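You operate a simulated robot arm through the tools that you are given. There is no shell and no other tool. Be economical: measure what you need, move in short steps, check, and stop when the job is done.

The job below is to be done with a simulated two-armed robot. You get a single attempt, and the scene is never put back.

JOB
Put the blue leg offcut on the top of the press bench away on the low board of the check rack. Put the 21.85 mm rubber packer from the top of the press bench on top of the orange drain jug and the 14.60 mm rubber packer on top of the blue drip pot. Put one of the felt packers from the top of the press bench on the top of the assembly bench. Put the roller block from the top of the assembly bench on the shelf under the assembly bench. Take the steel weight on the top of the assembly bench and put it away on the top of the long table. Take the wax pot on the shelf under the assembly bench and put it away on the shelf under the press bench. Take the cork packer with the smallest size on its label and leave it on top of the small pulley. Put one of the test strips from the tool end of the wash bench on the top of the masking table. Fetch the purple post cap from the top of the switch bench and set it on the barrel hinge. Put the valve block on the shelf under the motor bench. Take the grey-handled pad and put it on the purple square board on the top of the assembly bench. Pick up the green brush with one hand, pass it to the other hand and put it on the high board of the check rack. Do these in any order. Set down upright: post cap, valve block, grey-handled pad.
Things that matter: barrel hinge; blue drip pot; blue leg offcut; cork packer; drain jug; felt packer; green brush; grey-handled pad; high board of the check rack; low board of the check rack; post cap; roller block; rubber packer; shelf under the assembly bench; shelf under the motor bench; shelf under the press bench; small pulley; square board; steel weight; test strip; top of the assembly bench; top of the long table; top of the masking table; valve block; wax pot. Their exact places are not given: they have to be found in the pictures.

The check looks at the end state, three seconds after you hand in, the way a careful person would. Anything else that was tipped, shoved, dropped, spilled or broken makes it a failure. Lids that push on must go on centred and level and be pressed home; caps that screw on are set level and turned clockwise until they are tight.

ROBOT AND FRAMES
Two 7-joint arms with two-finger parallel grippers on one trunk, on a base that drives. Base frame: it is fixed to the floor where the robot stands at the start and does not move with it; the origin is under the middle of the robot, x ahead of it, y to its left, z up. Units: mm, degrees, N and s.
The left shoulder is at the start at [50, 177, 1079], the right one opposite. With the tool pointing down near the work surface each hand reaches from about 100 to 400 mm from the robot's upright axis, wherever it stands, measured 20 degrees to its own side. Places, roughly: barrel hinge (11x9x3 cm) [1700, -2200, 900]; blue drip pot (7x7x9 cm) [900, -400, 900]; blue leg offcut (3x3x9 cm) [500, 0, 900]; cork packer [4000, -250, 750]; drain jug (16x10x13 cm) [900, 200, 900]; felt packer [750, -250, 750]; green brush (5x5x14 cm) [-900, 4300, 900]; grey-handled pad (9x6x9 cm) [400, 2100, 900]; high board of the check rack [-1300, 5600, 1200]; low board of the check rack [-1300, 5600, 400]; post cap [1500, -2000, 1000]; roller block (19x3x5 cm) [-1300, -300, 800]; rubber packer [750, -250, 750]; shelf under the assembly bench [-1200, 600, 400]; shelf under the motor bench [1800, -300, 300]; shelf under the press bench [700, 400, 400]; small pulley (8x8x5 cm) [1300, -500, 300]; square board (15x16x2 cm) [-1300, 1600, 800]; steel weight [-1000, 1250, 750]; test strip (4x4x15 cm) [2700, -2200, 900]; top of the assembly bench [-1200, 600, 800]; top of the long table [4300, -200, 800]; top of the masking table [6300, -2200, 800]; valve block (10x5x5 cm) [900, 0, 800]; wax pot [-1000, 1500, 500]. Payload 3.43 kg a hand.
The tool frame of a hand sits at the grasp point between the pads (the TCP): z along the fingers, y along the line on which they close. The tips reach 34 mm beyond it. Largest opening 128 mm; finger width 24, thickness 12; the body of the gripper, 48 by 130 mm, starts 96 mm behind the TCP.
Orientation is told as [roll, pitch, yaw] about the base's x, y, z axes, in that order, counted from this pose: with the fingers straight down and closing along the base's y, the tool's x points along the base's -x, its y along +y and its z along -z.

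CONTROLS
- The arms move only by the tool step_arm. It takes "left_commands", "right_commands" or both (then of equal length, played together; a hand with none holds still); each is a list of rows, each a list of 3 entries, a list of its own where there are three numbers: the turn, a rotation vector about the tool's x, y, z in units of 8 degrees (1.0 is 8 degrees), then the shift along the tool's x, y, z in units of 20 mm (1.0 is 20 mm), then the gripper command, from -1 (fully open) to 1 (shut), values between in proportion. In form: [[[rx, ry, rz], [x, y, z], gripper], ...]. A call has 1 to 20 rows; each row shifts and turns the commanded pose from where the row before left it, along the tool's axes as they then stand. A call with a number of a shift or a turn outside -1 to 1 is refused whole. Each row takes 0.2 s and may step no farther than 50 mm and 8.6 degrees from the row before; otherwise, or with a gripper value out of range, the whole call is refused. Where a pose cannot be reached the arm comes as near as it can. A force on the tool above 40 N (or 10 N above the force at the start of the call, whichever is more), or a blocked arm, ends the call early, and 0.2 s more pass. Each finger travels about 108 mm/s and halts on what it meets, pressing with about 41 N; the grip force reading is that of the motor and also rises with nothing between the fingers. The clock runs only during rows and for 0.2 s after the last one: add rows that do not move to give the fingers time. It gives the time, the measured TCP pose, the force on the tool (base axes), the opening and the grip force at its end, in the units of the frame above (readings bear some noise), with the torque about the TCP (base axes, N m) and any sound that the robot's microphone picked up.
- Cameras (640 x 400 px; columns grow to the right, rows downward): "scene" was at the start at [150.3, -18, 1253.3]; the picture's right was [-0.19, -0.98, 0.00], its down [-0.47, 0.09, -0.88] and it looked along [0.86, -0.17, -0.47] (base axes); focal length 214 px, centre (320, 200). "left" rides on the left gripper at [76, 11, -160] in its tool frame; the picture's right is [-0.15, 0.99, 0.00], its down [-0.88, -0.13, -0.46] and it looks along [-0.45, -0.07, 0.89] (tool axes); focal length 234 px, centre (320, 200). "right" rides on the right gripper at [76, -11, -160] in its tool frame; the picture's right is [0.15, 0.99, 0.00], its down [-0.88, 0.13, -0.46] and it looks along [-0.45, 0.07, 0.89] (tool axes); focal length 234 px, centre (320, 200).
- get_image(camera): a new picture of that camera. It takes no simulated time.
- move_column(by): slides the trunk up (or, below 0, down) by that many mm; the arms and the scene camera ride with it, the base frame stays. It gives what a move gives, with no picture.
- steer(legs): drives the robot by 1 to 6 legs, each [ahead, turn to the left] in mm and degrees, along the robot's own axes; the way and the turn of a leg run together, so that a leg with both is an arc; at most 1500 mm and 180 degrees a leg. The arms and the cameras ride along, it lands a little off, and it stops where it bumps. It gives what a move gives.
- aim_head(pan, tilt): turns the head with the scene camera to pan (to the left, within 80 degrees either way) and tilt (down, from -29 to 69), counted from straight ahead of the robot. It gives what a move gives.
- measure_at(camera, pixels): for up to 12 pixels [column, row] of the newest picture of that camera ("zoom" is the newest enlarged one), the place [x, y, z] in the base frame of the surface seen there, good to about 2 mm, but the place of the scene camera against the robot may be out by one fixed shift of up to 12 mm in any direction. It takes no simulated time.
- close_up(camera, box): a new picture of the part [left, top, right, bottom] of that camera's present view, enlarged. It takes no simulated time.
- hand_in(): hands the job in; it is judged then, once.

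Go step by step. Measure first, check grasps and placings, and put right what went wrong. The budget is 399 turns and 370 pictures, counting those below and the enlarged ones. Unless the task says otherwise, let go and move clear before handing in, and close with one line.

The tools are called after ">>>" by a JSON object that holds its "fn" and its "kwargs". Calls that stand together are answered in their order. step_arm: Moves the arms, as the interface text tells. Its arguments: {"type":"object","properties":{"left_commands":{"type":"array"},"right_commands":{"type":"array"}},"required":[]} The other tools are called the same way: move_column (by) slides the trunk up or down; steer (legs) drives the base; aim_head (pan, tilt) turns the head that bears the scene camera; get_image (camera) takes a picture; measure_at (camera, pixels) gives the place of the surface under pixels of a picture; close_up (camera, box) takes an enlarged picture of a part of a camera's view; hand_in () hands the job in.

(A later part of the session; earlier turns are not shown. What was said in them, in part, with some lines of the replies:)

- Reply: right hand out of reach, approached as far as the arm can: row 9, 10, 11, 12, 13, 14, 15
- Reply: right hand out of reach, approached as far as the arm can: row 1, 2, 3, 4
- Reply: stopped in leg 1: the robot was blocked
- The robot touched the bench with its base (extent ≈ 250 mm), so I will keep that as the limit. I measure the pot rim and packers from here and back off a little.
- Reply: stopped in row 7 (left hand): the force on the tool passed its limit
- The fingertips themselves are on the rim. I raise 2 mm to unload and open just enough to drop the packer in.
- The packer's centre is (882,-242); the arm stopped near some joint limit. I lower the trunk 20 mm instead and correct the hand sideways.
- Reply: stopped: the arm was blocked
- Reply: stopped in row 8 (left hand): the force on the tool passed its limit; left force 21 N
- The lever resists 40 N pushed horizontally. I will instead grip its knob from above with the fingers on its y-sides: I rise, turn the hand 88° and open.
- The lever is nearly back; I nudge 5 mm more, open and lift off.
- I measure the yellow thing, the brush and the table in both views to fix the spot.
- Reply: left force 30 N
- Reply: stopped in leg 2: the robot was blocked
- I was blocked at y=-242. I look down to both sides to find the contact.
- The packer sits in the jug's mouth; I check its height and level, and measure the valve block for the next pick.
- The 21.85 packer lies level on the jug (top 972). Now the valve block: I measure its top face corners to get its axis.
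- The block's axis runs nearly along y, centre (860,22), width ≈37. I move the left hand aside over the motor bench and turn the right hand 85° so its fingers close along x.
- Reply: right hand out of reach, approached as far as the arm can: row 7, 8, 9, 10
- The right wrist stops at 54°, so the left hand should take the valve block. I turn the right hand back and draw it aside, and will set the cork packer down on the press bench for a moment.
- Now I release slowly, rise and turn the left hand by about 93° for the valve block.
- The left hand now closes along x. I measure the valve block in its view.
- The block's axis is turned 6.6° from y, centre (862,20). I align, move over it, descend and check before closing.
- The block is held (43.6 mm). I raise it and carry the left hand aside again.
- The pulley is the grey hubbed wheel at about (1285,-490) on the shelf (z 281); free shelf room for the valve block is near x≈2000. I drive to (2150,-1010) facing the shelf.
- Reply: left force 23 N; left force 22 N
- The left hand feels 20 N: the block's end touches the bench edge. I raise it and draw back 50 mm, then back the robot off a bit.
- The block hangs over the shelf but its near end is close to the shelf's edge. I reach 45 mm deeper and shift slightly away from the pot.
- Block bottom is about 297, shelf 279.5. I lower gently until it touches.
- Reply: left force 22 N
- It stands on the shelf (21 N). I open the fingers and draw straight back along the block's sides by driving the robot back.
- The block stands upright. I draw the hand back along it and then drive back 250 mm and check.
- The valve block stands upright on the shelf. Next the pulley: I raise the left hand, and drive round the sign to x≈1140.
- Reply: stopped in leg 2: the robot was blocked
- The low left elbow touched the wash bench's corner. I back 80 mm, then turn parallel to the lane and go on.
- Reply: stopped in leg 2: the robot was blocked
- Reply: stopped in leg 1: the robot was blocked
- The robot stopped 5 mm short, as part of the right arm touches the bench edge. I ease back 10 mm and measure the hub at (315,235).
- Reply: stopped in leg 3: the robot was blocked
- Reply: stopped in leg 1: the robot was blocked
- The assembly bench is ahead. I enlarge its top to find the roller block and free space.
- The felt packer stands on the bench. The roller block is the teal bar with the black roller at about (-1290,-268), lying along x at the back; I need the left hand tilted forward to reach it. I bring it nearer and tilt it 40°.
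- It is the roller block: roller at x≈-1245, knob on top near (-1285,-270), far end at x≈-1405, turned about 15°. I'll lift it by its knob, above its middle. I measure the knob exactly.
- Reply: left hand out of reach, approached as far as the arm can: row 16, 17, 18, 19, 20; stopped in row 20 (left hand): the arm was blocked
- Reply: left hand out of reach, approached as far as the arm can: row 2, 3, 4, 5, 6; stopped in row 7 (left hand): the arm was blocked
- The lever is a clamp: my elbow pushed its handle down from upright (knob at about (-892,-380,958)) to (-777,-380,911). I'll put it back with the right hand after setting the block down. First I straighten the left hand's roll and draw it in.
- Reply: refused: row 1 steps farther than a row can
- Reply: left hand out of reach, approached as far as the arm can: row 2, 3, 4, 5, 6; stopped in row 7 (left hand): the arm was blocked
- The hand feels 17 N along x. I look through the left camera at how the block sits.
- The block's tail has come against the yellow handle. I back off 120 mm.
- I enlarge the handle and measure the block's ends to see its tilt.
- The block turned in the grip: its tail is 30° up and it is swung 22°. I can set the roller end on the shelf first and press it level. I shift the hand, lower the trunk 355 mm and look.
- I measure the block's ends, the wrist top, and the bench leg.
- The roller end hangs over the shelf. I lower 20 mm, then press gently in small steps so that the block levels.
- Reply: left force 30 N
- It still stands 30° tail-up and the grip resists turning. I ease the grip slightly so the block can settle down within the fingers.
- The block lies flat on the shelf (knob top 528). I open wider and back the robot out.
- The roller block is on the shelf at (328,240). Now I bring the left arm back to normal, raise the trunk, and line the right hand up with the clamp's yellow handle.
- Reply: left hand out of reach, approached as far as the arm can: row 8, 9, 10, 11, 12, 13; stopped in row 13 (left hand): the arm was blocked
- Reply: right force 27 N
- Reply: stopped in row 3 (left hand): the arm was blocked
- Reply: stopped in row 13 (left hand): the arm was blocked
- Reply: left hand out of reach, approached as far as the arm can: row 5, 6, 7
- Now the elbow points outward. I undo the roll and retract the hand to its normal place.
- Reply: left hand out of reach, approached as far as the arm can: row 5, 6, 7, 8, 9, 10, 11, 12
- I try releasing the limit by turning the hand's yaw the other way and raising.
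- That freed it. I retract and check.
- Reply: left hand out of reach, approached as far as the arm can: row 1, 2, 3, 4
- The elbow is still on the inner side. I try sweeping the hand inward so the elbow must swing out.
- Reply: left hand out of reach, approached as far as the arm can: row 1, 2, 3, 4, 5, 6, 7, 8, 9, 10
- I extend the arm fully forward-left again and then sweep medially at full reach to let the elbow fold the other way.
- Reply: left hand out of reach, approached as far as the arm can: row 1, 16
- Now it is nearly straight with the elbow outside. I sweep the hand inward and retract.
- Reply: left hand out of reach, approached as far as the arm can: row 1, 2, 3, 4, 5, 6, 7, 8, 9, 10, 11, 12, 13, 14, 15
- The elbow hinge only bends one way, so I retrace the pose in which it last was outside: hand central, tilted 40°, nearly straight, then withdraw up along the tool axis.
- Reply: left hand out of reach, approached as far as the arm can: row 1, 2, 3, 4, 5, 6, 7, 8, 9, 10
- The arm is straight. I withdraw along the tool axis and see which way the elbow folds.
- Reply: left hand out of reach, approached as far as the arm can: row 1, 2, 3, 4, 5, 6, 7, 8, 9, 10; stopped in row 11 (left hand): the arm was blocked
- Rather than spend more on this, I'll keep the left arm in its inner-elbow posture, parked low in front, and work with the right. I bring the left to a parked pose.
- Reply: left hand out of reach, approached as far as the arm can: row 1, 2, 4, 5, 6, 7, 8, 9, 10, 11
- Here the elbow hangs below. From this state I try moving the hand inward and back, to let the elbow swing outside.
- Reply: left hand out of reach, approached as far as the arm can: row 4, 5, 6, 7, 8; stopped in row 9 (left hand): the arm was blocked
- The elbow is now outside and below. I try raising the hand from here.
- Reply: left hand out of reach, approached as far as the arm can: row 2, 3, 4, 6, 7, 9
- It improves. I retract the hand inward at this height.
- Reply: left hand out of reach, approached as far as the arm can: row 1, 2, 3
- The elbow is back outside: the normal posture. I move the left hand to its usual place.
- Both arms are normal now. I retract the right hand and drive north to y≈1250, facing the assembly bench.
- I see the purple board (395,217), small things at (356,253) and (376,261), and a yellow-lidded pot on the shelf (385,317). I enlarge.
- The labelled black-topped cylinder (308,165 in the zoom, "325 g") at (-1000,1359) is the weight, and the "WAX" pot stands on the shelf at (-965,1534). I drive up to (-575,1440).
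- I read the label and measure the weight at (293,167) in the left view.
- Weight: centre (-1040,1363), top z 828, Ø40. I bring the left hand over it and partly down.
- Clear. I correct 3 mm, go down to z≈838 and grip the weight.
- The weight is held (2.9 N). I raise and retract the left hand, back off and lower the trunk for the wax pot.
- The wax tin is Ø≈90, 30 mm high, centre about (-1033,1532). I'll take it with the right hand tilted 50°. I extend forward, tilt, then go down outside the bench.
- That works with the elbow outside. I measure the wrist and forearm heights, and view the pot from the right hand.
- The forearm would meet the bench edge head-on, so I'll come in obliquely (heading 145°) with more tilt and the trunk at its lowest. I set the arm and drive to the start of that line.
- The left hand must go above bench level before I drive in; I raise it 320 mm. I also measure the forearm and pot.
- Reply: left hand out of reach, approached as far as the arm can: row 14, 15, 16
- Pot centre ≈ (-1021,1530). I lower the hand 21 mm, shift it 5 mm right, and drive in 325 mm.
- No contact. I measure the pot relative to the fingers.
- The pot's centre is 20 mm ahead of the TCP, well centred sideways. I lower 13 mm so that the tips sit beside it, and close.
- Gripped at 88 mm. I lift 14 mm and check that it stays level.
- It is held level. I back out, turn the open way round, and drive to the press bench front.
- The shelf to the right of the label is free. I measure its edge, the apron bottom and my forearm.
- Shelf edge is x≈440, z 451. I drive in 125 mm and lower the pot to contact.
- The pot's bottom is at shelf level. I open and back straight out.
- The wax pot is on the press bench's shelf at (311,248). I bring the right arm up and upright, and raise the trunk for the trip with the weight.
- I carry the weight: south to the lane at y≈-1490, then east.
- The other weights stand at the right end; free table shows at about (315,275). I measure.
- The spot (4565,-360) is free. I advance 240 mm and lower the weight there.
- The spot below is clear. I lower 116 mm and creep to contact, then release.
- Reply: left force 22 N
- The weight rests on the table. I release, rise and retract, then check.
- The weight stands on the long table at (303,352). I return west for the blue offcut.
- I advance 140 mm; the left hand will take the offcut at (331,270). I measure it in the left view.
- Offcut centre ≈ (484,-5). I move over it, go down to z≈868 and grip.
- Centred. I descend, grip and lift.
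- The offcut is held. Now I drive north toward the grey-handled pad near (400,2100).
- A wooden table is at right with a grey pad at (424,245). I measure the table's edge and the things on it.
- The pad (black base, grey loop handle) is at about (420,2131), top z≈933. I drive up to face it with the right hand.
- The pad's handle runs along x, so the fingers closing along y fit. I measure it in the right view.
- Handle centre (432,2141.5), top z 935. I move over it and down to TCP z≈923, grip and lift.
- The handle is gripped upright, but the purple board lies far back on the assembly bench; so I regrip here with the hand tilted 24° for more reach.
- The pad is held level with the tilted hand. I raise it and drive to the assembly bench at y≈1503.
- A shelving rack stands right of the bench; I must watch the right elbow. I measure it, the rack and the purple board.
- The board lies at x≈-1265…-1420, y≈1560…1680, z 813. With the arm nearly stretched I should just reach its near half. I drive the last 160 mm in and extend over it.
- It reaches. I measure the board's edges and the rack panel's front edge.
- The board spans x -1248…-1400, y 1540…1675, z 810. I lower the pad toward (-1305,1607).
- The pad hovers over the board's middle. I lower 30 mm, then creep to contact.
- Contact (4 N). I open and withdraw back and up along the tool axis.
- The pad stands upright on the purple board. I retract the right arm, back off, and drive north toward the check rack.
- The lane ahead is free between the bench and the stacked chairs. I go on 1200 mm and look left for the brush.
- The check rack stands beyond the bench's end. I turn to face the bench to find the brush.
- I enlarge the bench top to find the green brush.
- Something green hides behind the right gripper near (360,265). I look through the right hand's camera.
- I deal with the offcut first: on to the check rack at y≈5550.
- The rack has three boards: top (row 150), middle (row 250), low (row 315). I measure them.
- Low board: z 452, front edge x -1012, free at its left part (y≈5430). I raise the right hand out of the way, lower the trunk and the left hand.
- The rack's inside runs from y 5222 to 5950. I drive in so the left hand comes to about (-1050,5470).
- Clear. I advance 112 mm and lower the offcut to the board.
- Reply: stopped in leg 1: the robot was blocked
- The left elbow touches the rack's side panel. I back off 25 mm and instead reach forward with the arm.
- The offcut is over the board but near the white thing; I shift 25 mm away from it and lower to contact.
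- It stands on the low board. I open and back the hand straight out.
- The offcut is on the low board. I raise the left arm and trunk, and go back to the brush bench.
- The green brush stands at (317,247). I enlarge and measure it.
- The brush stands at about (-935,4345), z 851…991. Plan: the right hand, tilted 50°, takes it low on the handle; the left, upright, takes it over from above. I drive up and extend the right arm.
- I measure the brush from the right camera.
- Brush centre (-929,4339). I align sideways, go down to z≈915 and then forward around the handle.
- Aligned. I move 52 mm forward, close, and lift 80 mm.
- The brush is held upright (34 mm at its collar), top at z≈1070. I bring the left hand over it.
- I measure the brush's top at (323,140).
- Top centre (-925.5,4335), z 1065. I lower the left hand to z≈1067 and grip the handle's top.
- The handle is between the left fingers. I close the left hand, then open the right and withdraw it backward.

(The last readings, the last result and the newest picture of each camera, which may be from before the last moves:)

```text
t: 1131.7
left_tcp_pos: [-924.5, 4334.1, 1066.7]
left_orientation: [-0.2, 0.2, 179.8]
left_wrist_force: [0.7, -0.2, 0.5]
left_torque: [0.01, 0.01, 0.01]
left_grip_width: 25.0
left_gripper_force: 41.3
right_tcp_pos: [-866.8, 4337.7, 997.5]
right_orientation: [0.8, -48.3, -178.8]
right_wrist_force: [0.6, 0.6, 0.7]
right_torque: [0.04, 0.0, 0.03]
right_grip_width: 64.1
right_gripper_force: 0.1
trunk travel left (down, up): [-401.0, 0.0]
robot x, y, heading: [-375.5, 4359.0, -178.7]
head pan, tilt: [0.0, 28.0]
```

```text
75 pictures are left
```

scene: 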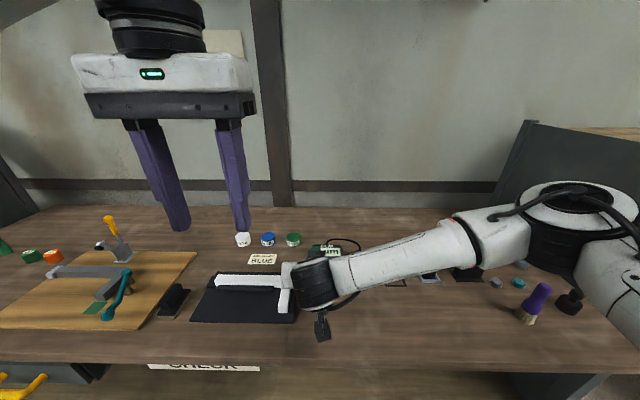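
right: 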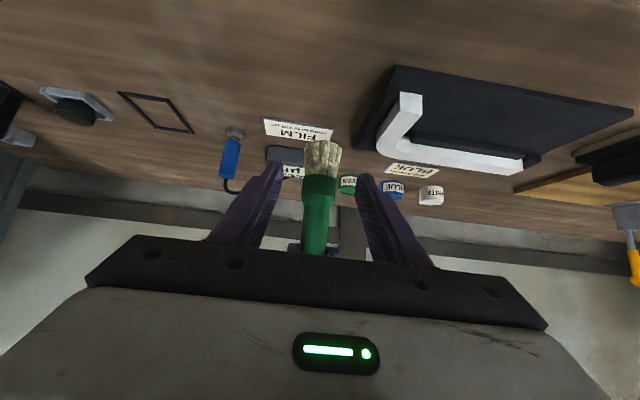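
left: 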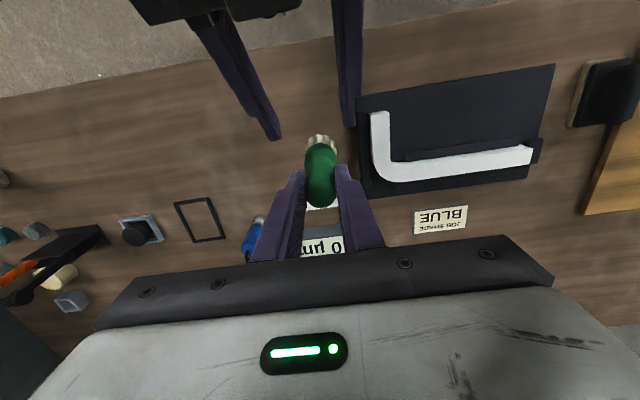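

The left hand now holds the brush alone (25 mm). I raise it and bring the right arm back upright.

>>> {"fn": "step_arm", "kwargs": {"left_commands": [[[0, 0, 0], [0, 0, -1], 1], [[0, 0, 0], [0, 0, -1], 1], [[0, 0, 0], [0, 0, -1], 1], [[0, 0, 0], [0, 0, -1], 1], [[0, 0, 0], [0, 0, -1], 1], [[0, 0, 0], [0, 0, -1], 1], [[0, 0, 0], [0, 0, -1], 1], [[0, 0, 0], [0, 0, -1], 1], [[0, 0, 0], [0.5, 0.5, -1], 1], [[0, 0, 0], [0.5, 0.5, -1], 1], [[0, 0, 0], [0.5, 0.5, -1], 1], [[0, 0, 0], [0.5, 0.5, -1], 1], [[0, 0, 0], [0.5, 0.5, -1], 1], [[0, 0, 0], [0.5, 0.5, -1], 1], [[0, 0, 0], [0.5, 0.5, -1], 1], [[0, 0, 0], [0.5, 0.5, -0.5], 1]], "right_commands": [[[0, 0, 0], [0.664, 0, -0.748], 0], [[0, 0, 0], [0, 0, 0], 0], [[0, 1, 0], [-0.5, 0, -0.5], 0], [[0, 1, 0], [-0.5, 0, -0.5], 0], [[0, 1, 0], [-0.3, 0, -0.6], 0], [[0, 1, 0], [-0.2, 0, -0.7], 0], [[0, 1, 0], [0, 0, -0.7], 0], [[0, 1, 0], [0, -0.5, -0.7], 0], [[0, 0, 0], [0.5, -0.5, -0.5], 0], [[0, 0, 0], [0.8, -0.5, -0.5], 0], [[0, 0, 0], [1, -0.5, 0], 0], [[0, 0, 0], [1, -0.5, 0], 0], [[0, 0, 0], [1, -0.5, 0], 0], [[0, 0, 0], [1, -0.5, 0], 0], [[0, 0, 0], [0, 0, 0], 0], [[0, 0, 0], [0, 0, 0], 0]]}}

>>> {"fn": "get_image", "kwargs": {"camera": "scene"}}

```text
t: 1135.1
left_tcp_pos: [-844.4, 4250.8, 1377.2]
left_orientation: [-0.2, 0.1, 179.6]
left_wrist_force: [-0.4, -0.4, -0.8]
left_torque: [0.03, 0.01, 0.02]
left_grip_width: 24.7
left_gripper_force: 40.9
right_tcp_pos: [-734.6, 4413.3, 1099.8]
right_orientation: [0.6, -0.3, -178.3]
right_wrist_force: [-0.2, 0.1, -0.2]
right_torque: [-0.01, -0.01, 0.01]
right_grip_width: 64.0
right_gripper_force: 0.1
trunk travel left (down, up): [-401.0, 0.0]
robot x, y, heading: [-376.8, 4356.6, -178.6]
head pan, tilt: [0.0, 28.0]
```

```text
74 pictures are left
```

scene: 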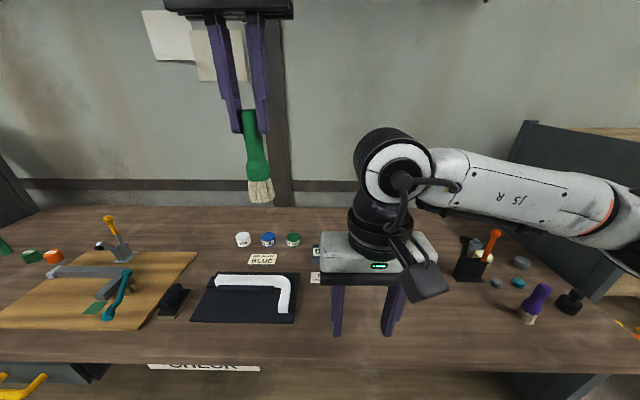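

I drive to the check rack with the brush.

>>> {"fn": "steer", "kwargs": {"legs": [[-180, 0], [0, -91.4], [1175, 0], [0, 90]]}}

>>> {"fn": "aim_head", "kwargs": {"pan": 0, "tilt": 10}}

>>> {"fn": "get_image", "kwargs": {"camera": "scene"}}

```text
t: 1149.9
left_tcp_pos: [-644.4, 5471.1, 1376.5]
left_orientation: [-0.2, 0.0, 176.5]
left_wrist_force: [0.3, 0.5, -1.3]
left_torque: [-0.04, 0.0, 0.01]
left_grip_width: 25.0
left_gripper_force: 41.0
right_tcp_pos: [-525.4, 5624.5, 1101.0]
right_orientation: [0.6, -0.3, 178.4]
right_wrist_force: [-1.1, 0.7, 0.3]
right_torque: [0.0, -0.02, 0.03]
right_grip_width: 64.1
right_gripper_force: 0.0
trunk travel left (down, up): [-401.0, 0.0]
robot x, y, heading: [-167.2, 5548.7, 178.3]
head pan, tilt: [0.0, 28.0]
```

```text
t: 1150.7
left_tcp_pos: [-643.9, 5469.4, 1376.7]
left_orientation: [-0.2, 0.1, 176.4]
left_wrist_force: [-0.2, 0.0, -1.6]
left_torque: [0.01, -0.03, 0.01]
left_grip_width: 24.9
left_gripper_force: 41.1
right_tcp_pos: [-524.1, 5625.5, 1099.5]
right_orientation: [0.5, -0.4, 178.5]
right_wrist_force: [1.2, -0.4, 0.2]
right_torque: [0.02, -0.02, 0.02]
right_grip_width: 64.2
right_gripper_force: 0.0
trunk travel left (down, up): [-401.0, 0.0]
robot x, y, heading: [-167.8, 5547.7, 178.0]
head pan, tilt: [0.0, 10.0]
```

```text
73 pictures are left
```

scene: 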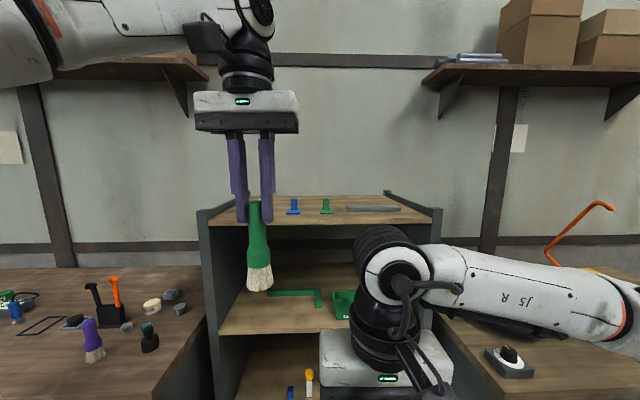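

I measure the top board's edge and the things on it.

>>> {"fn": "measure_at", "kwargs": {"camera": "scene", "pixels": [[294, 208], [326, 208], [370, 208], [300, 222], [350, 222], [300, 228], [225, 220], [430, 212], [340, 200], [300, 216]]}}

```text
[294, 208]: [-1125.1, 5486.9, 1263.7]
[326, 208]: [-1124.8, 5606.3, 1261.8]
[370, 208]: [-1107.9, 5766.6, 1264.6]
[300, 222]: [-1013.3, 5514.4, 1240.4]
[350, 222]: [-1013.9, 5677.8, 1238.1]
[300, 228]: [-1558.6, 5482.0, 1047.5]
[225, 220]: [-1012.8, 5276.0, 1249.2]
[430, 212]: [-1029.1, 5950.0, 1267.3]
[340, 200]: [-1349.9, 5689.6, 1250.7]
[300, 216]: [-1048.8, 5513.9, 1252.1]
```

Free room is between the blue and green posts, in front: about (-1065,5552). I drive in and position the brush above it.

>>> {"fn": "steer", "kwargs": {"legs": [[0, -8], [425, 0], [0, 10]]}}

>>> {"fn": "get_image", "kwargs": {"camera": "left"}}

>>> {"fn": "get_image", "kwargs": {"camera": "scene"}}

```text
t: 1154.7
left_tcp_pos: [-1068.8, 5525.2, 1377.3]
left_orientation: [-0.1, 0.2, 178.7]
left_wrist_force: [1.0, 0.9, 4.8]
left_torque: [0.16, -0.39, 0.09]
left_grip_width: 24.8
left_gripper_force: 41.0
right_tcp_pos: [-955.9, 5684.3, 1099.7]
right_orientation: [0.4, -0.5, -179.2]
right_wrist_force: [0.1, 0.9, -0.6]
right_torque: [0.0, 0.04, -0.01]
right_grip_width: 64.0
right_gripper_force: 0.1
trunk travel left (down, up): [-401.0, 0.0]
robot x, y, heading: [-597.1, 5623.3, -179.5]
head pan, tilt: [0.0, 10.0]
```

```text
72 pictures are left
```

left: 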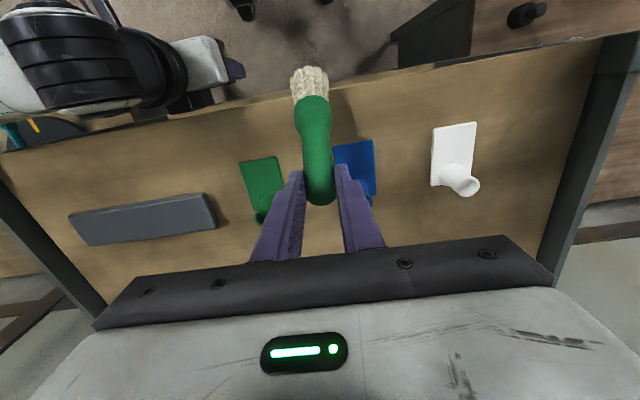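

```text
71 pictures are left
```

scene: 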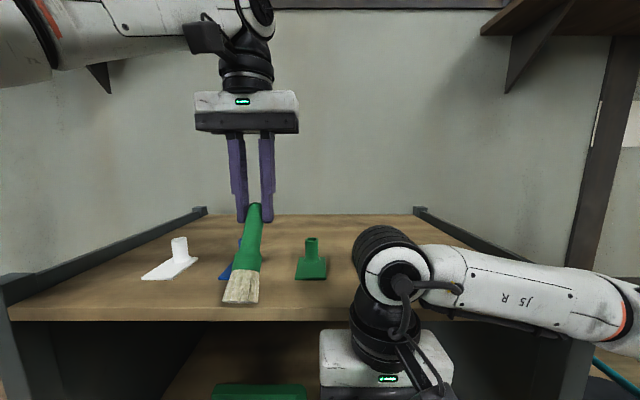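

I drove in too low: the bristles met the board's edge and the brush swung in the grip. I raise the hand 80 mm and look.

>>> {"fn": "step_arm", "kwargs": {"left_commands": [[[0, 0, 0], [0, 0, -1], 1], [[0, 0, 0], [0, 0, -1], 1], [[0, 0, 0], [0, 0, -1], 1], [[0, 0, 0], [0, 0, -1], 1], [[0, 0, 0], [0, 0, 0], 1]]}}

>>> {"fn": "get_image", "kwargs": {"camera": "scene"}}

>>> {"fn": "get_image", "kwargs": {"camera": "left"}}

```text
t: 1155.9
left_tcp_pos: [-1056.7, 5505.7, 1399.4]
left_orientation: [-0.3, -0.1, 178.7]
left_wrist_force: [0.0, -0.1, -0.6]
left_torque: [0.02, 0.07, -0.03]
left_grip_width: 24.9
left_gripper_force: 40.9
left hand out of reach, approached as far as the arm can: row 1, 2, 3, 4
right_tcp_pos: [-956.6, 5684.9, 1099.8]
right_orientation: [0.5, -0.3, -179.2]
right_wrist_force: [-0.1, -0.9, 0.1]
right_torque: [0.0, 0.02, -0.01]
right_grip_width: 63.9
right_gripper_force: 0.1
trunk travel left (down, up): [-401.0, 0.0]
robot x, y, heading: [-597.3, 5622.6, -179.6]
head pan, tilt: [0.0, 10.0]
```

```text
70 pictures are left
```

scene: 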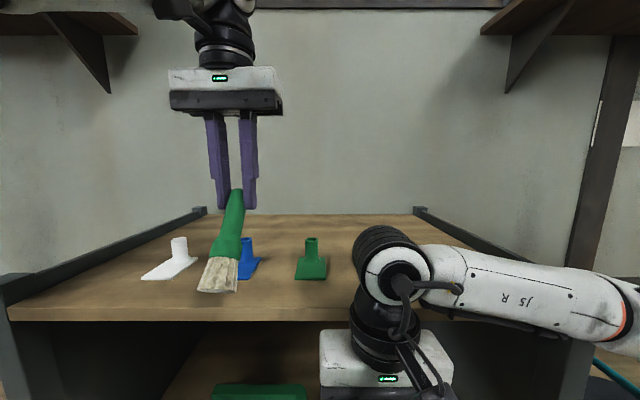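

```text
69 pictures are left
```

left: 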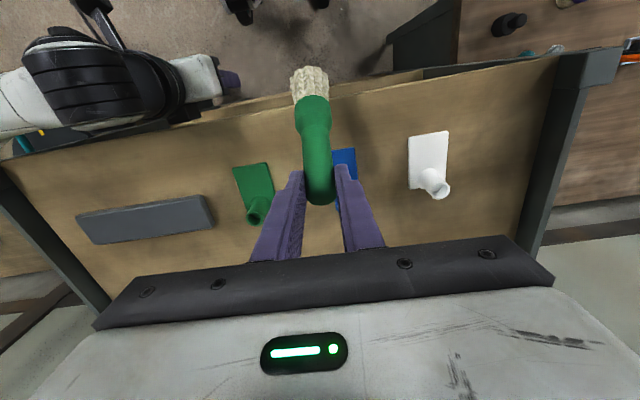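

The posts stand undisturbed. I measure the brush's tilt.

>>> {"fn": "measure_at", "kwargs": {"camera": "left", "pixels": [[311, 72], [312, 95], [315, 115], [318, 150], [320, 190]]}}

>>> {"fn": "measure_at", "kwargs": {"camera": "scene", "pixels": [[218, 285], [228, 245], [236, 205], [247, 250], [311, 262], [178, 255], [215, 292]]}}

```text
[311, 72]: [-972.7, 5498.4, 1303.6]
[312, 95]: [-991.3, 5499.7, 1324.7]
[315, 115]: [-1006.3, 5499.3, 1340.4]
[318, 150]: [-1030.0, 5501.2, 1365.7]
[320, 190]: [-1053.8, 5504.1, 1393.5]
```

```text
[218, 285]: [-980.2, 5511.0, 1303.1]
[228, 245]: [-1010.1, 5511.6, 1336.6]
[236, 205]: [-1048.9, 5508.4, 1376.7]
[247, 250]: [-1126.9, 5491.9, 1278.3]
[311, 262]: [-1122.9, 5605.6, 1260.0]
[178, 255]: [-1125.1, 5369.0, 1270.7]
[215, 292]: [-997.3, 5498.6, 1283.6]
```

The brush leans 42° toward me in the grip. I back away, lower the left hand to the handover height, and will push the brush upright with the right hand from behind.

>>> {"fn": "steer", "kwargs": {"legs": [[-330, 0]]}}

>>> {"fn": "step_arm", "kwargs": {"left_commands": [[[0, 0, 0], [-0.415, -0.285, 0.976], 1], [[0, 0, 0], [-0.415, -0.285, 0.976], 1], [[0, 0, 0], [-0.415, -0.285, 0.976], 1], [[0, 0, 0], [-0.415, -0.285, 0.976], 1], [[0, 0, 0], [-0.415, -0.285, 0.976], 1], [[0, 0, 0], [-0.415, -0.285, 0.976], 1], [[0, 0, 0], [-0.415, -0.285, 0.976], 1], [[0, 0, 0], [-0.415, -0.285, 0.976], 1], [[0, 0, 0], [-0.415, -0.285, 0.976], 1], [[0, 0, 0], [-0.415, -0.285, 0.976], 1], [[0, 0, 0], [-0.415, -0.285, 0.976], 1], [[0, 0, 0], [-0.415, -0.285, 0.976], 1], [[0, 0, 0], [-0.415, -0.285, 0.976], 1], [[0, 0, 0], [-0.415, -0.285, 0.976], 1], [[0, 0, 0], [-0.415, -0.285, 0.976], 1], [[0, 0, 0], [-0.415, -0.285, 0.976], 1], [[0, 0, 0], [-0.415, -0.285, 0.976], 1], [[0, 0, 0], [0, 0, 0], 1]]}}

>>> {"fn": "get_image", "kwargs": {"camera": "scene"}}

```text
t: 1158.1
left_tcp_pos: [-729.7, 5507.4, 1398.9]
left_orientation: [-0.3, -0.1, 178.6]
left_wrist_force: [0.1, 0.6, -1.9]
left_torque: [0.01, 0.05, -0.01]
left_grip_width: 25.0
left_gripper_force: 41.3
right_tcp_pos: [-628.5, 5686.8, 1099.7]
right_orientation: [0.6, -0.3, -179.4]
right_wrist_force: [-0.2, 0.9, 0.6]
right_torque: [-0.02, 0.04, 0.01]
right_grip_width: 64.0
right_gripper_force: 0.0
trunk travel left (down, up): [-401.0, 0.0]
robot x, y, heading: [-269.3, 5626.6, -179.9]
head pan, tilt: [0.0, 10.0]
```

```text
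t: 1161.9
left_tcp_pos: [-869.3, 5611.0, 1067.8]
left_orientation: [-0.2, -0.1, 178.5]
left_wrist_force: [0.8, -0.1, -0.5]
left_torque: [0.03, 0.01, 0.03]
left_grip_width: 25.2
left_gripper_force: 41.6
right_tcp_pos: [-629.1, 5687.6, 1100.6]
right_orientation: [0.5, -0.3, -179.4]
right_wrist_force: [-0.7, -0.2, 0.2]
right_torque: [0.0, -0.01, 0.02]
right_grip_width: 63.9
right_gripper_force: 0.0
trunk travel left (down, up): [-401.0, 0.0]
robot x, y, heading: [-269.5, 5624.0, -179.8]
head pan, tilt: [0.0, 10.0]
```

```text
68 pictures are left
```

scene: 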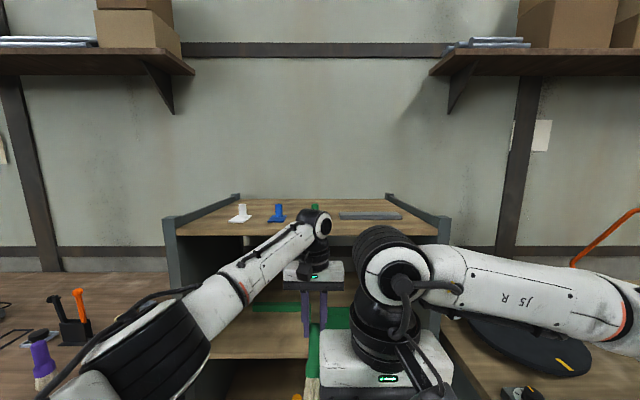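

I bring the right hand, closed and tilted 48°, behind the brush's lower end.

>>> {"fn": "step_arm", "kwargs": {"right_commands": [[[0, 0, 0], [-1, 0, 0], 1], [[0, 0, 0], [-1, 0, 0], 1], [[0, 0, 0], [-1, 0, 0], 1], [[0, 0, 0], [-1, 0, 0], 1], [[0, 0, 0], [-1, 0, 0], 1], [[0, -1, 0], [0, 0, 0], 1], [[0, -1, 0], [0, 0, 0], 1], [[0, -1, 0], [0, 0, 0], 1], [[0, -1, 0], [0, 0, 0], 1], [[0, -1, 0], [0, 0, 0], 1], [[0, -1, 0], [0, 0, 0], 1], [[0, 0, 0], [0.748, 0.95, 0.664], 1], [[0, 0, 0], [0.748, 0.95, 0.664], 1], [[0, 0, 0], [0.748, 0.95, 0.664], 1], [[0, 0, 0], [0.748, 0.95, 0.664], 1], [[0, 0, 0], [0, 0, 0], 1]]}}

>>> {"fn": "get_image", "kwargs": {"camera": "left"}}

>>> {"fn": "get_image", "kwargs": {"camera": "right"}}

```text
t: 1165.3
left_tcp_pos: [-870.4, 5609.8, 1068.3]
left_orientation: [-0.4, -0.1, 178.6]
left_wrist_force: [0.7, 0.7, -0.6]
left_torque: [-0.03, 0.04, -0.03]
left_grip_width: 24.9
left_gripper_force: 40.8
right_tcp_pos: [-726.9, 5609.6, 1022.2]
right_orientation: [1.0, -48.2, 180.0]
right_wrist_force: [0.4, -0.4, 0.0]
right_torque: [-0.02, 0.02, -0.01]
right_grip_width: 0.1
right_gripper_force: 32.6
trunk travel left (down, up): [-401.0, 0.0]
robot x, y, heading: [-267.1, 5623.9, -179.8]
head pan, tilt: [0.0, 10.0]
```

```text
67 pictures are left
```

left: 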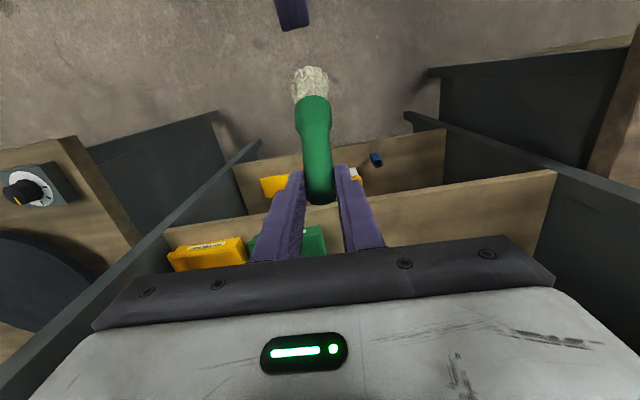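

```text
66 pictures are left
```

right: 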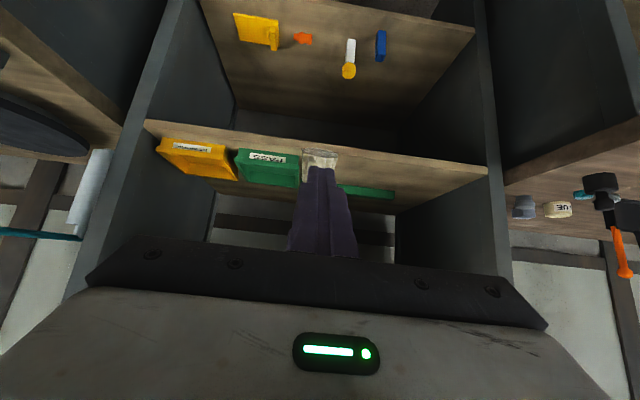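

The bristles are right ahead of the right fingertips. I push forward 80 mm.

>>> {"fn": "step_arm", "kwargs": {"right_commands": [[[0, 0, 0], [-0.332, 0, 0.374], 1], [[0, 0, 0], [-0.332, 0, 0.374], 1], [[0, 0, 0], [-0.332, 0, 0.374], 1], [[0, 0, 0], [-0.332, 0, 0.374], 1], [[0, 0, 0], [-0.332, 0, 0.374], 1], [[0, 0, 0], [-0.332, 0, 0.374], 1], [[0, 0, 0], [-0.332, 0, 0.374], 1], [[0, 0, 0], [-0.332, 0, 0.374], 1], [[0, 0, 0], [0, 0, 0], 1]]}}

>>> {"fn": "get_image", "kwargs": {"camera": "left"}}

>>> {"fn": "measure_at", "kwargs": {"camera": "left", "pixels": [[316, 140], [317, 120], [318, 165], [319, 190], [312, 95]]}}

```text
t: 1167.3
left_tcp_pos: [-870.7, 5611.4, 1068.5]
left_orientation: [-0.3, -0.3, 178.6]
left_wrist_force: [-17.1, 0.6, -4.9]
left_torque: [0.06, 1.44, -0.03]
left_grip_width: 24.8
left_gripper_force: 41.0
right_tcp_pos: [-806.0, 5607.8, 1019.6]
right_orientation: [0.8, -48.3, -179.9]
right_wrist_force: [17.0, -0.8, 5.0]
right_torque: [-0.01, -0.28, 0.04]
right_grip_width: 0.0
right_gripper_force: 33.2
trunk travel left (down, up): [-401.0, 0.0]
robot x, y, heading: [-270.1, 5625.1, -179.8]
head pan, tilt: [0.0, 10.0]
```

```text
65 pictures are left
```

left: 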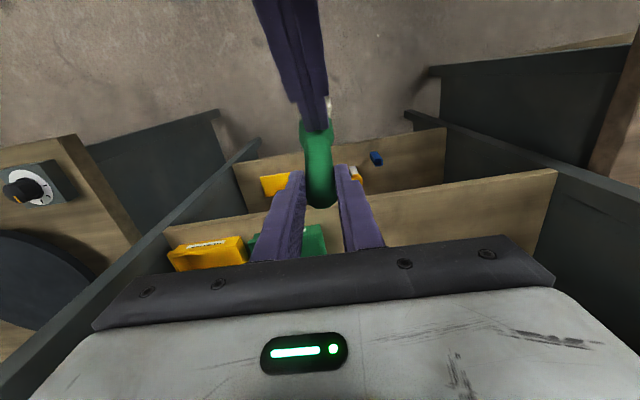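

```text
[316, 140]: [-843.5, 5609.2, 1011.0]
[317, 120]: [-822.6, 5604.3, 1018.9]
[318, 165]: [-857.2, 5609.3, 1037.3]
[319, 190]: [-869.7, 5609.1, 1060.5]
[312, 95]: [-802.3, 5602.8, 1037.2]
```

It swings upright under 17 N. I push 24 mm further.

>>> {"fn": "step_arm", "kwargs": {"right_commands": [[[0, 0, 0], [-0.27, 0, 0.3], 1], [[0, 0, 0], [-0.27, 0, 0.3], 1], [[0, 0, 0], [-0.27, 0, 0.3], 1], [[0, 0, 0], [0, 0, 0], 1]]}}

>>> {"fn": "step_arm", "kwargs": {"right_commands": [[[0, 0, 0], [0.664, 0, -0.748], 1], [[0, 0, 0], [0.664, 0, -0.748], 1], [[0, 0, 0], [0.664, 0, -0.748], 1], [[0, 0, 0], [0, 0, 0], 1]]}}

>>> {"fn": "get_image", "kwargs": {"camera": "left"}}

>>> {"fn": "measure_at", "kwargs": {"camera": "left", "pixels": [[318, 165], [317, 150], [318, 140], [319, 190], [317, 130]]}}

```text
t: 1168.3
left_tcp_pos: [-871.9, 5612.1, 1068.9]
left_orientation: [-0.4, -0.8, 178.6]
left_wrist_force: [-24.7, 1.4, 6.0]
left_torque: [0.07, 1.6, -0.01]
left_grip_width: 24.8
left_gripper_force: 41.4
right_tcp_pos: [-828.4, 5607.0, 1018.4]
right_orientation: [0.7, -47.8, -179.7]
right_wrist_force: [25.1, -2.1, -7.7]
right_torque: [-0.05, -0.61, -0.07]
right_grip_width: 0.0
right_gripper_force: 32.9
trunk travel left (down, up): [-401.0, 0.0]
robot x, y, heading: [-274.8, 5621.8, -179.8]
head pan, tilt: [0.0, 10.0]
```

```text
t: 1169.3
left_tcp_pos: [-869.3, 5611.5, 1067.2]
left_orientation: [-0.4, 0.0, 178.6]
left_wrist_force: [0.3, -0.7, -0.5]
left_torque: [0.01, 0.03, 0.02]
left_grip_width: 25.1
left_gripper_force: 41.3
right_tcp_pos: [-772.3, 5608.6, 1021.3]
right_orientation: [0.8, -48.4, 180.1]
right_wrist_force: [0.0, 0.7, 0.1]
right_torque: [-0.03, 0.01, -0.02]
right_grip_width: 0.0
right_gripper_force: 33.1
trunk travel left (down, up): [-401.0, 0.0]
robot x, y, heading: [-271.1, 5618.8, -179.9]
head pan, tilt: [0.0, 10.0]
```

```text
64 pictures are left
```

left: 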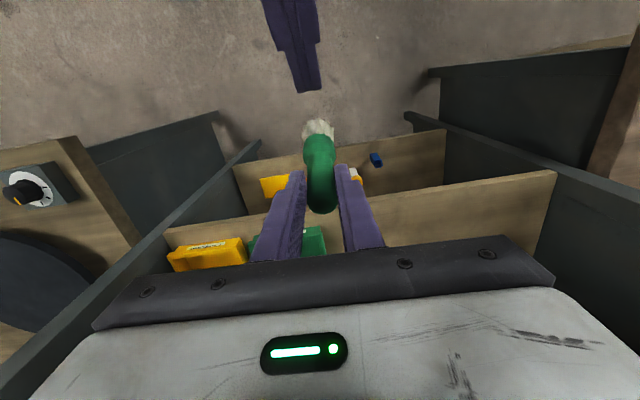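

```text
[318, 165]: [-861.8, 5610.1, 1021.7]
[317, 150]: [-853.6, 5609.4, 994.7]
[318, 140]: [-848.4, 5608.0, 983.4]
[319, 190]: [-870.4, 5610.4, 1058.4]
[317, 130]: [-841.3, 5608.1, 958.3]
```

The brush hangs upright again. I withdraw and straighten the right arm close to the body, and raise the left with the brush to z≈1410.

>>> {"fn": "step_arm", "kwargs": {"right_commands": [[[0, 0, 0], [0.5, -0.8, -0.6], 1], [[0, 0, 0], [0, -0.8, 0], 1], [[0, 1, 0], [-0.4, -0.8, -0.2], 1], [[0, 1, 0], [-0.3, -0.8, 0], 1], [[0, 1, 0], [-0.2, -0.6, 0], 1], [[0, 1, 0], [0, -0.3, 0], 1], [[0, 1, 0], [0, 0, 0], 1], [[0, 1, 0], [0, 0, 0], 1], [[0, 0, 0], [1, 0, 0], 1], [[0, 0, 0], [1, 0, 0], 1], [[0, 0, 0], [1, 0, 0], 1], [[0, 0, 0], [1, 0, 0], 1], [[0, 0, 0], [1, 0, 0], 1], [[0, 0, 0], [1, 0, 0], 1], [[0, 0, 0], [1, 0, 0], 1], [[0, 0, 0], [0.8, 0, 0], 1], [[0, 0, 0], [0, 0, 0], 1], [[0, 0, 0], [0, 0, 0], 1]], "left_commands": [[[0, 0, 0], [0, 0, -1], 1], [[0, 0, 0], [0, 0, -1], 1], [[0, 0, 0], [0, 0, -1], 1], [[0, 0, 0], [0, 0, -1], 1], [[0, 0, 0], [0.6, 0.2, -1], 1], [[0, 0, 0], [0.8, 0.2, -1], 1], [[0, 0, 0], [0.8, 0.2, -1], 1], [[0, 0, 0], [0.8, 0.2, -1], 1], [[0, 0, 0], [0.8, 0.2, -1], 1], [[0, 0, 0], [0.8, 0.2, -1], 1], [[0, 0, 0], [0.8, 0.3, -1], 1], [[0, 0, 0], [0.9, 0.3, -1], 1], [[0, 0, 0], [0.9, 0.3, -1], 1], [[0, 0, 0], [0.9, 0.3, -1], 1], [[0, 0, 0], [0.9, 0.3, -1], 1], [[0, 0, 0], [0.9, 0.3, -1], 1], [[0, 0, 0], [0.9, 0.2, -1], 1], [[0, 0, 0], [0, 0, 0], 1]]}}

>>> {"fn": "get_image", "kwargs": {"camera": "scene"}}

>>> {"fn": "get_image", "kwargs": {"camera": "left"}}

```text
t: 1173.1
left_tcp_pos: [-653.8, 5535.1, 1407.1]
left_orientation: [-0.3, 0.0, 178.5]
left_wrist_force: [-0.1, 0.7, -1.2]
left_torque: [-0.03, 0.01, 0.0]
left_grip_width: 24.8
left_gripper_force: 40.9
left hand out of reach, approached as far as the arm can: row 4
right_tcp_pos: [-611.8, 5692.2, 1035.4]
right_orientation: [0.5, -0.4, -179.5]
right_wrist_force: [-0.1, 0.7, -0.1]
right_torque: [0.0, -0.04, 0.01]
right_grip_width: 0.0
right_gripper_force: 32.9
trunk travel left (down, up): [-401.0, 0.0]
robot x, y, heading: [-267.8, 5622.4, -179.9]
head pan, tilt: [0.0, 10.0]
```

```text
63 pictures are left
```

scene: 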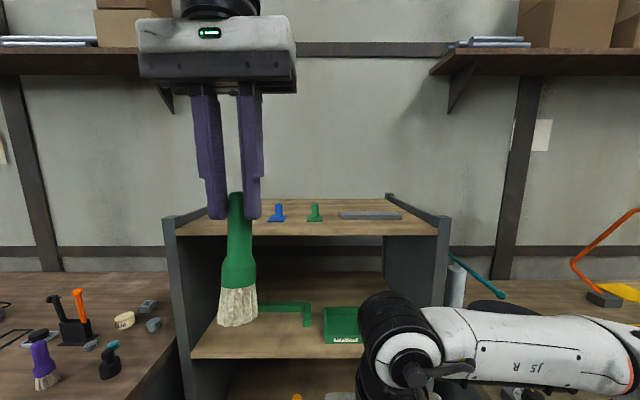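

```text
62 pictures are left
```

left: 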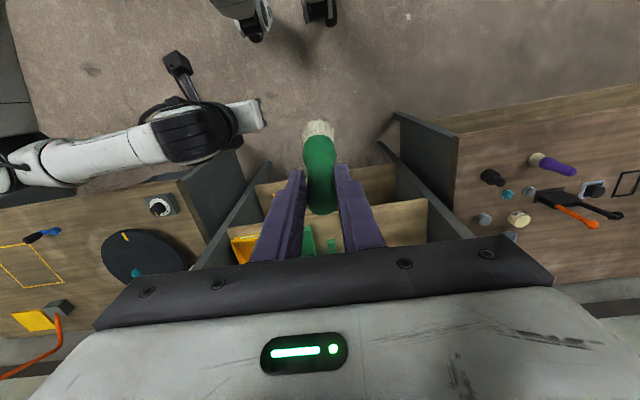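

I measure the bristles' lower end, raise 20 mm more and pull the right hand in further.

>>> {"fn": "step_arm", "kwargs": {"left_commands": [[[0, 0, 0], [0, 0, -0.5], 1], [[0, 0, 0], [0, 0, -0.5], 1], [[0, 0, 0], [0, 0, 0], 1], [[0, 0, 0], [0, 0, 0], 1]], "right_commands": [[[0, 0, 0], [1, 0, 0.5], 1], [[0, 0, 0], [1, 0, 0.5], 1], [[0, 0, 0], [0.8, 0, 0], 1], [[0, 0, 0], [0, 0, 0], 1]]}}

>>> {"fn": "get_image", "kwargs": {"camera": "scene"}}

>>> {"fn": "measure_at", "kwargs": {"camera": "scene", "pixels": [[237, 315], [237, 305], [237, 270], [237, 200], [300, 222], [277, 212], [315, 212], [300, 237]]}}

```text
t: 1174.1
left_tcp_pos: [-653.8, 5534.6, 1426.9]
left_orientation: [-0.3, -0.2, 178.5]
left_wrist_force: [-0.7, -0.4, -2.1]
left_torque: [0.03, -0.01, 0.03]
left_grip_width: 25.0
left_gripper_force: 41.6
right_tcp_pos: [-555.0, 5692.5, 1014.8]
right_orientation: [0.5, -0.3, -179.5]
right_wrist_force: [-0.4, 0.6, -0.4]
right_torque: [0.0, -0.01, 0.01]
right_grip_width: 0.4
right_gripper_force: 33.3
trunk travel left (down, up): [-401.0, 0.0]
robot x, y, heading: [-270.4, 5623.5, -179.9]
head pan, tilt: [0.0, 10.0]
```

```text
61 pictures are left
```

scene: 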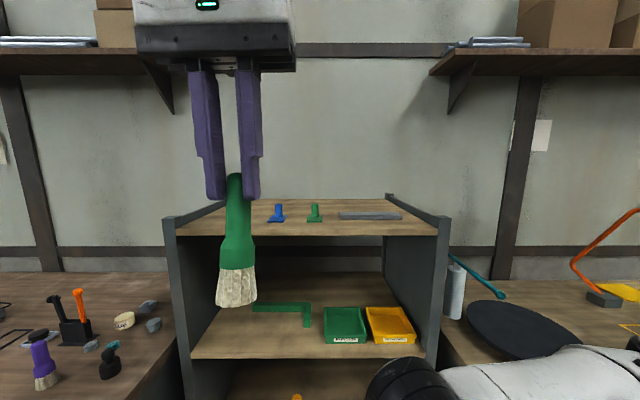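

```text
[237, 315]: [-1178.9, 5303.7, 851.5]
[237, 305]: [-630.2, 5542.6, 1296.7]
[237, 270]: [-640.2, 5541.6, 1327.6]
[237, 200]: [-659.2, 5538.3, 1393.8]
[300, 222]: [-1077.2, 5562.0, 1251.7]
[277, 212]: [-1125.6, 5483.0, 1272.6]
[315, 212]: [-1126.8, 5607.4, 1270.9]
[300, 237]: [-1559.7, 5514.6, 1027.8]
```

The brush's lower end is at z≈1290, 40 mm above the board. I drive in 398 mm.

>>> {"fn": "steer", "kwargs": {"legs": [[398, 0]]}}

>>> {"fn": "get_image", "kwargs": {"camera": "scene"}}

>>> {"fn": "get_image", "kwargs": {"camera": "left"}}

```text
t: 1176.4
left_tcp_pos: [-1009.3, 5529.6, 1430.5]
left_orientation: [-0.4, -0.5, 178.5]
left_wrist_force: [0.1, 0.1, -1.9]
left_torque: [0.0, 0.0, -0.02]
left_grip_width: 24.8
left_gripper_force: 40.8
right_tcp_pos: [-912.4, 5691.2, 1015.4]
right_orientation: [0.1, 0.0, -179.6]
right_wrist_force: [-0.1, 0.4, -0.6]
right_torque: [0.0, -0.01, -0.02]
right_grip_width: 0.0
right_gripper_force: 33.4
trunk travel left (down, up): [-401.0, 0.0]
robot x, y, heading: [-639.3, 5623.9, 179.9]
head pan, tilt: [0.0, 10.0]
stopped in leg 1: the robot was blocked; the commanded pose is now the measured one
```

```text
60 pictures are left
```

scene: 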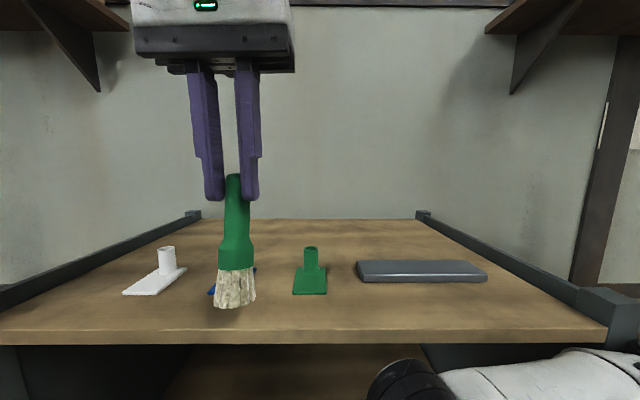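

```text
59 pictures are left
```

left: 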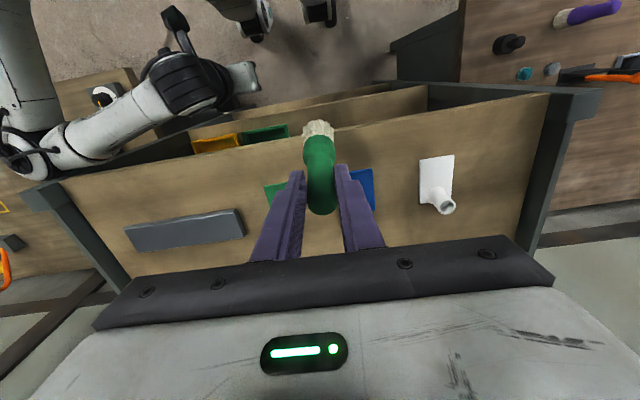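

The right elbow touched the rack's side. I back 12 mm and reach forward with the left arm instead.

>>> {"fn": "steer", "kwargs": {"legs": [[-12, 0]]}}

>>> {"fn": "step_arm", "kwargs": {"left_commands": [[[0, 0, 0], [0, -0.5, 0.5], 1], [[0, 0, 0], [-0.7, -0.5, 0.3], 1], [[0, 0, 0], [-0.7, 0, 0], 1], [[0, 0, 0], [-0.7, 0, 0], 1], [[0, 0, 0], [-0.6, 0, 0], 1], [[0, 0, 0], [0, 0, 0], 1]]}}

>>> {"fn": "get_image", "kwargs": {"camera": "left"}}

>>> {"fn": "measure_at", "kwargs": {"camera": "left", "pixels": [[318, 128], [318, 140], [270, 190], [360, 185], [318, 110], [350, 130]]}}

```text
t: 1177.1
left_tcp_pos: [-1009.1, 5533.0, 1425.9]
left_orientation: [-0.2, 0.0, 178.5]
left_wrist_force: [-0.2, 0.1, -1.4]
left_torque: [-0.05, 0.01, -0.04]
left_grip_width: 24.8
left_gripper_force: 40.6
right_tcp_pos: [-907.9, 5691.8, 1010.4]
right_orientation: [0.3, 0.6, -179.5]
right_wrist_force: [0.9, -0.2, 0.3]
right_torque: [-0.01, -0.03, -0.03]
right_grip_width: 0.1
right_gripper_force: 32.7
trunk travel left (down, up): [-401.0, 0.0]
robot x, y, heading: [-625.9, 5621.0, 179.7]
head pan, tilt: [0.0, 10.0]
```

```text
t: 1178.5
left_tcp_pos: [-1052.2, 5550.3, 1410.0]
left_orientation: [-0.2, -0.2, 178.4]
left_wrist_force: [0.3, 0.4, -1.7]
left_torque: [-0.04, 0.02, 0.01]
left_grip_width: 24.9
left_gripper_force: 41.1
left hand out of reach, approached as far as the arm can: row 5
right_tcp_pos: [-908.6, 5692.9, 1011.5]
right_orientation: [0.3, 0.5, -179.6]
right_wrist_force: [0.0, 0.2, -1.0]
right_torque: [0.03, 0.02, -0.01]
right_grip_width: 0.0
right_gripper_force: 33.2
trunk travel left (down, up): [-401.0, 0.0]
robot x, y, heading: [-624.3, 5621.2, 179.7]
head pan, tilt: [0.0, 10.0]
```

```text
58 pictures are left
```

left: 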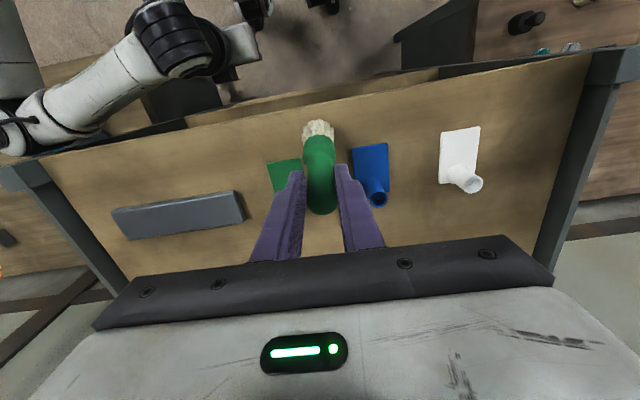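

```text
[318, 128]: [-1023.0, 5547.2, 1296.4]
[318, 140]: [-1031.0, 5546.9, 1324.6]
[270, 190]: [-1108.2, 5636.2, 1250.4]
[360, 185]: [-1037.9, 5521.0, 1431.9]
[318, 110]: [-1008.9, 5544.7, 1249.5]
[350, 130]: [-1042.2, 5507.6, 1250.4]
```

The brush is between the plates over the board. I lower to contact.

>>> {"fn": "step_arm", "kwargs": {"left_commands": [[[0, 0, 0], [0, 0, 0.5], 1], [[0, 0, 0], [0, 0, 0.3], 1], [[0, 0, 0], [0, 0, 0], 1]]}}

>>> {"fn": "step_arm", "kwargs": {"left_commands": [[[0, 0, 0], [0, 0, 0.15], 1], [[0, 0, 0], [0, 0, 0], 1]]}}

```text
t: 1179.3
left_tcp_pos: [-1051.4, 5548.8, 1394.9]
left_orientation: [-0.3, -0.1, 178.6]
left_wrist_force: [0.2, 0.1, -1.0]
left_torque: [0.01, 0.02, 0.0]
left_grip_width: 24.9
left_gripper_force: 40.6
right_tcp_pos: [-907.1, 5692.9, 1012.0]
right_orientation: [0.4, 0.5, -179.6]
right_wrist_force: [0.3, 0.2, -0.2]
right_torque: [-0.03, 0.0, 0.01]
right_grip_width: 0.1
right_gripper_force: 33.0
trunk travel left (down, up): [-401.0, 0.0]
robot x, y, heading: [-626.8, 5625.8, 180.1]
head pan, tilt: [0.0, 10.0]
```

```text
t: 1179.9
left_tcp_pos: [-1051.8, 5550.4, 1393.0]
left_orientation: [-0.4, -0.4, 178.6]
left_wrist_force: [-1.2, 0.2, 12.3]
left_torque: [0.15, 0.26, 0.02]
left_grip_width: 25.0
left_gripper_force: 41.5
right_tcp_pos: [-906.9, 5692.4, 1011.6]
right_orientation: [0.4, 0.5, -179.7]
right_wrist_force: [0.3, 0.2, -0.4]
right_torque: [0.01, 0.01, 0.01]
right_grip_width: 0.0
right_gripper_force: 33.2
trunk travel left (down, up): [-401.0, 0.0]
robot x, y, heading: [-624.3, 5626.2, 179.9]
head pan, tilt: [0.0, 10.0]
```

Contact (12 N). I press slightly to seat it, open, and withdraw straight back.

>>> {"fn": "step_arm", "kwargs": {"left_commands": [[[0, 0, 0], [0, 0, 0.05], 1], [[0, 0, 0], [0, 0, 0], 0.5], [[0, 0, 0], [0, 0, 0], 0.3], [[0, 0, 0], [0, 0, 0], 0.2], [[0, 0, 0], [0, 0, 0], 0.2]]}}

>>> {"fn": "get_image", "kwargs": {"camera": "left"}}

>>> {"fn": "measure_at", "kwargs": {"camera": "left", "pixels": [[318, 170], [318, 150], [318, 190], [318, 140], [318, 200]]}}

```text
t: 1181.1
left_tcp_pos: [-1052.3, 5549.3, 1391.1]
left_orientation: [-0.3, 0.0, 178.6]
left_wrist_force: [0.2, 0.7, -0.8]
left_torque: [0.0, 0.02, 0.0]
left_grip_width: 51.2
left_gripper_force: 0.1
right_tcp_pos: [-908.2, 5693.1, 1010.7]
right_orientation: [0.4, 0.4, -179.7]
right_wrist_force: [0.4, -0.1, -0.1]
right_torque: [0.0, -0.04, -0.02]
right_grip_width: 0.0
right_gripper_force: 33.3
trunk travel left (down, up): [-401.0, 0.0]
robot x, y, heading: [-628.5, 5623.9, 179.9]
head pan, tilt: [0.0, 10.0]
```

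```text
57 pictures are left
```

left: 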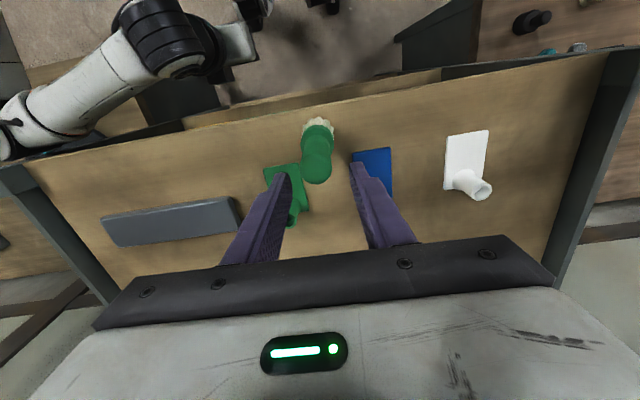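

```text
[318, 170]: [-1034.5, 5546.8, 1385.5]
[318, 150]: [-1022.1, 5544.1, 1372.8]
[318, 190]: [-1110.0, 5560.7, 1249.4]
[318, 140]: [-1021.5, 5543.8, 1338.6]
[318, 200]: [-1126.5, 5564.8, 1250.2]
```

The brush stands upright on the high board at (-1036,5546). I back the robot straight out and check.

>>> {"fn": "steer", "kwargs": {"legs": [[-300, 0]]}}

>>> {"fn": "get_image", "kwargs": {"camera": "scene"}}

>>> {"fn": "close_up", "kwargs": {"camera": "scene", "box": [200, 150, 400, 280]}}

```text
t: 1183.2
left_tcp_pos: [-759.1, 5549.6, 1391.2]
left_orientation: [-0.4, 0.0, 178.7]
left_wrist_force: [1.0, 0.8, -0.3]
left_torque: [0.0, 0.03, -0.02]
left_grip_width: 51.2
left_gripper_force: 0.0
right_tcp_pos: [-613.9, 5692.3, 1011.1]
right_orientation: [0.4, 0.4, -179.6]
right_wrist_force: [-0.5, 0.6, -0.9]
right_torque: [0.01, 0.01, 0.05]
right_grip_width: 0.1
right_gripper_force: 33.1
trunk travel left (down, up): [-401.0, 0.0]
robot x, y, heading: [-331.9, 5624.8, 179.9]
head pan, tilt: [0.0, 10.0]
```

```text
56 pictures are left
```

scene: 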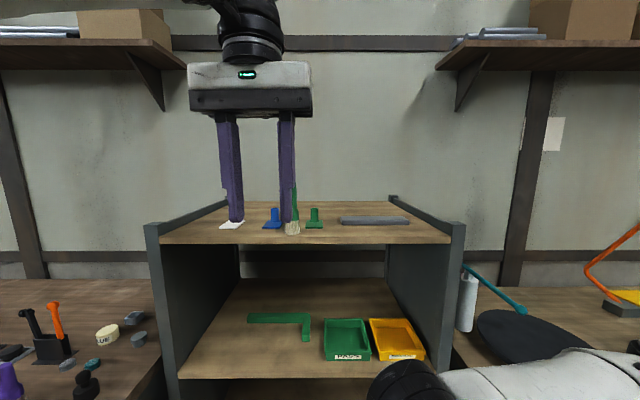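

```text
3.08 times, centred on (300, 215) of scene
```

zoom: 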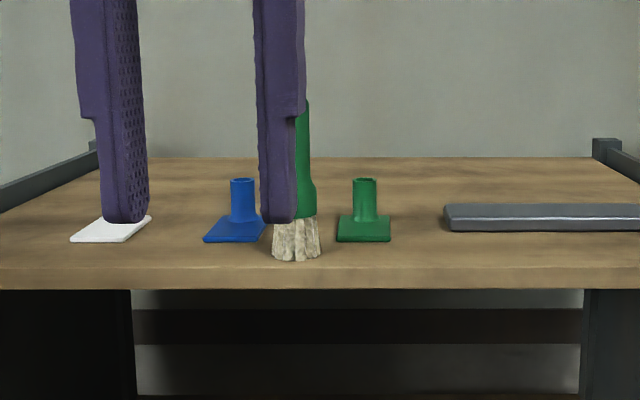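

All twelve jobs have been placed and checked, and both hands are clear of everything. I hand in.

>>> {"fn": "hand_in", "kwargs": {}}

```text
The job is handed in.
```

All twelve tasks are placed and handed in. Along the way my arm pushed the grey press's lever and a toggle clamp on the assembly bench; I set both back close to where they had been.
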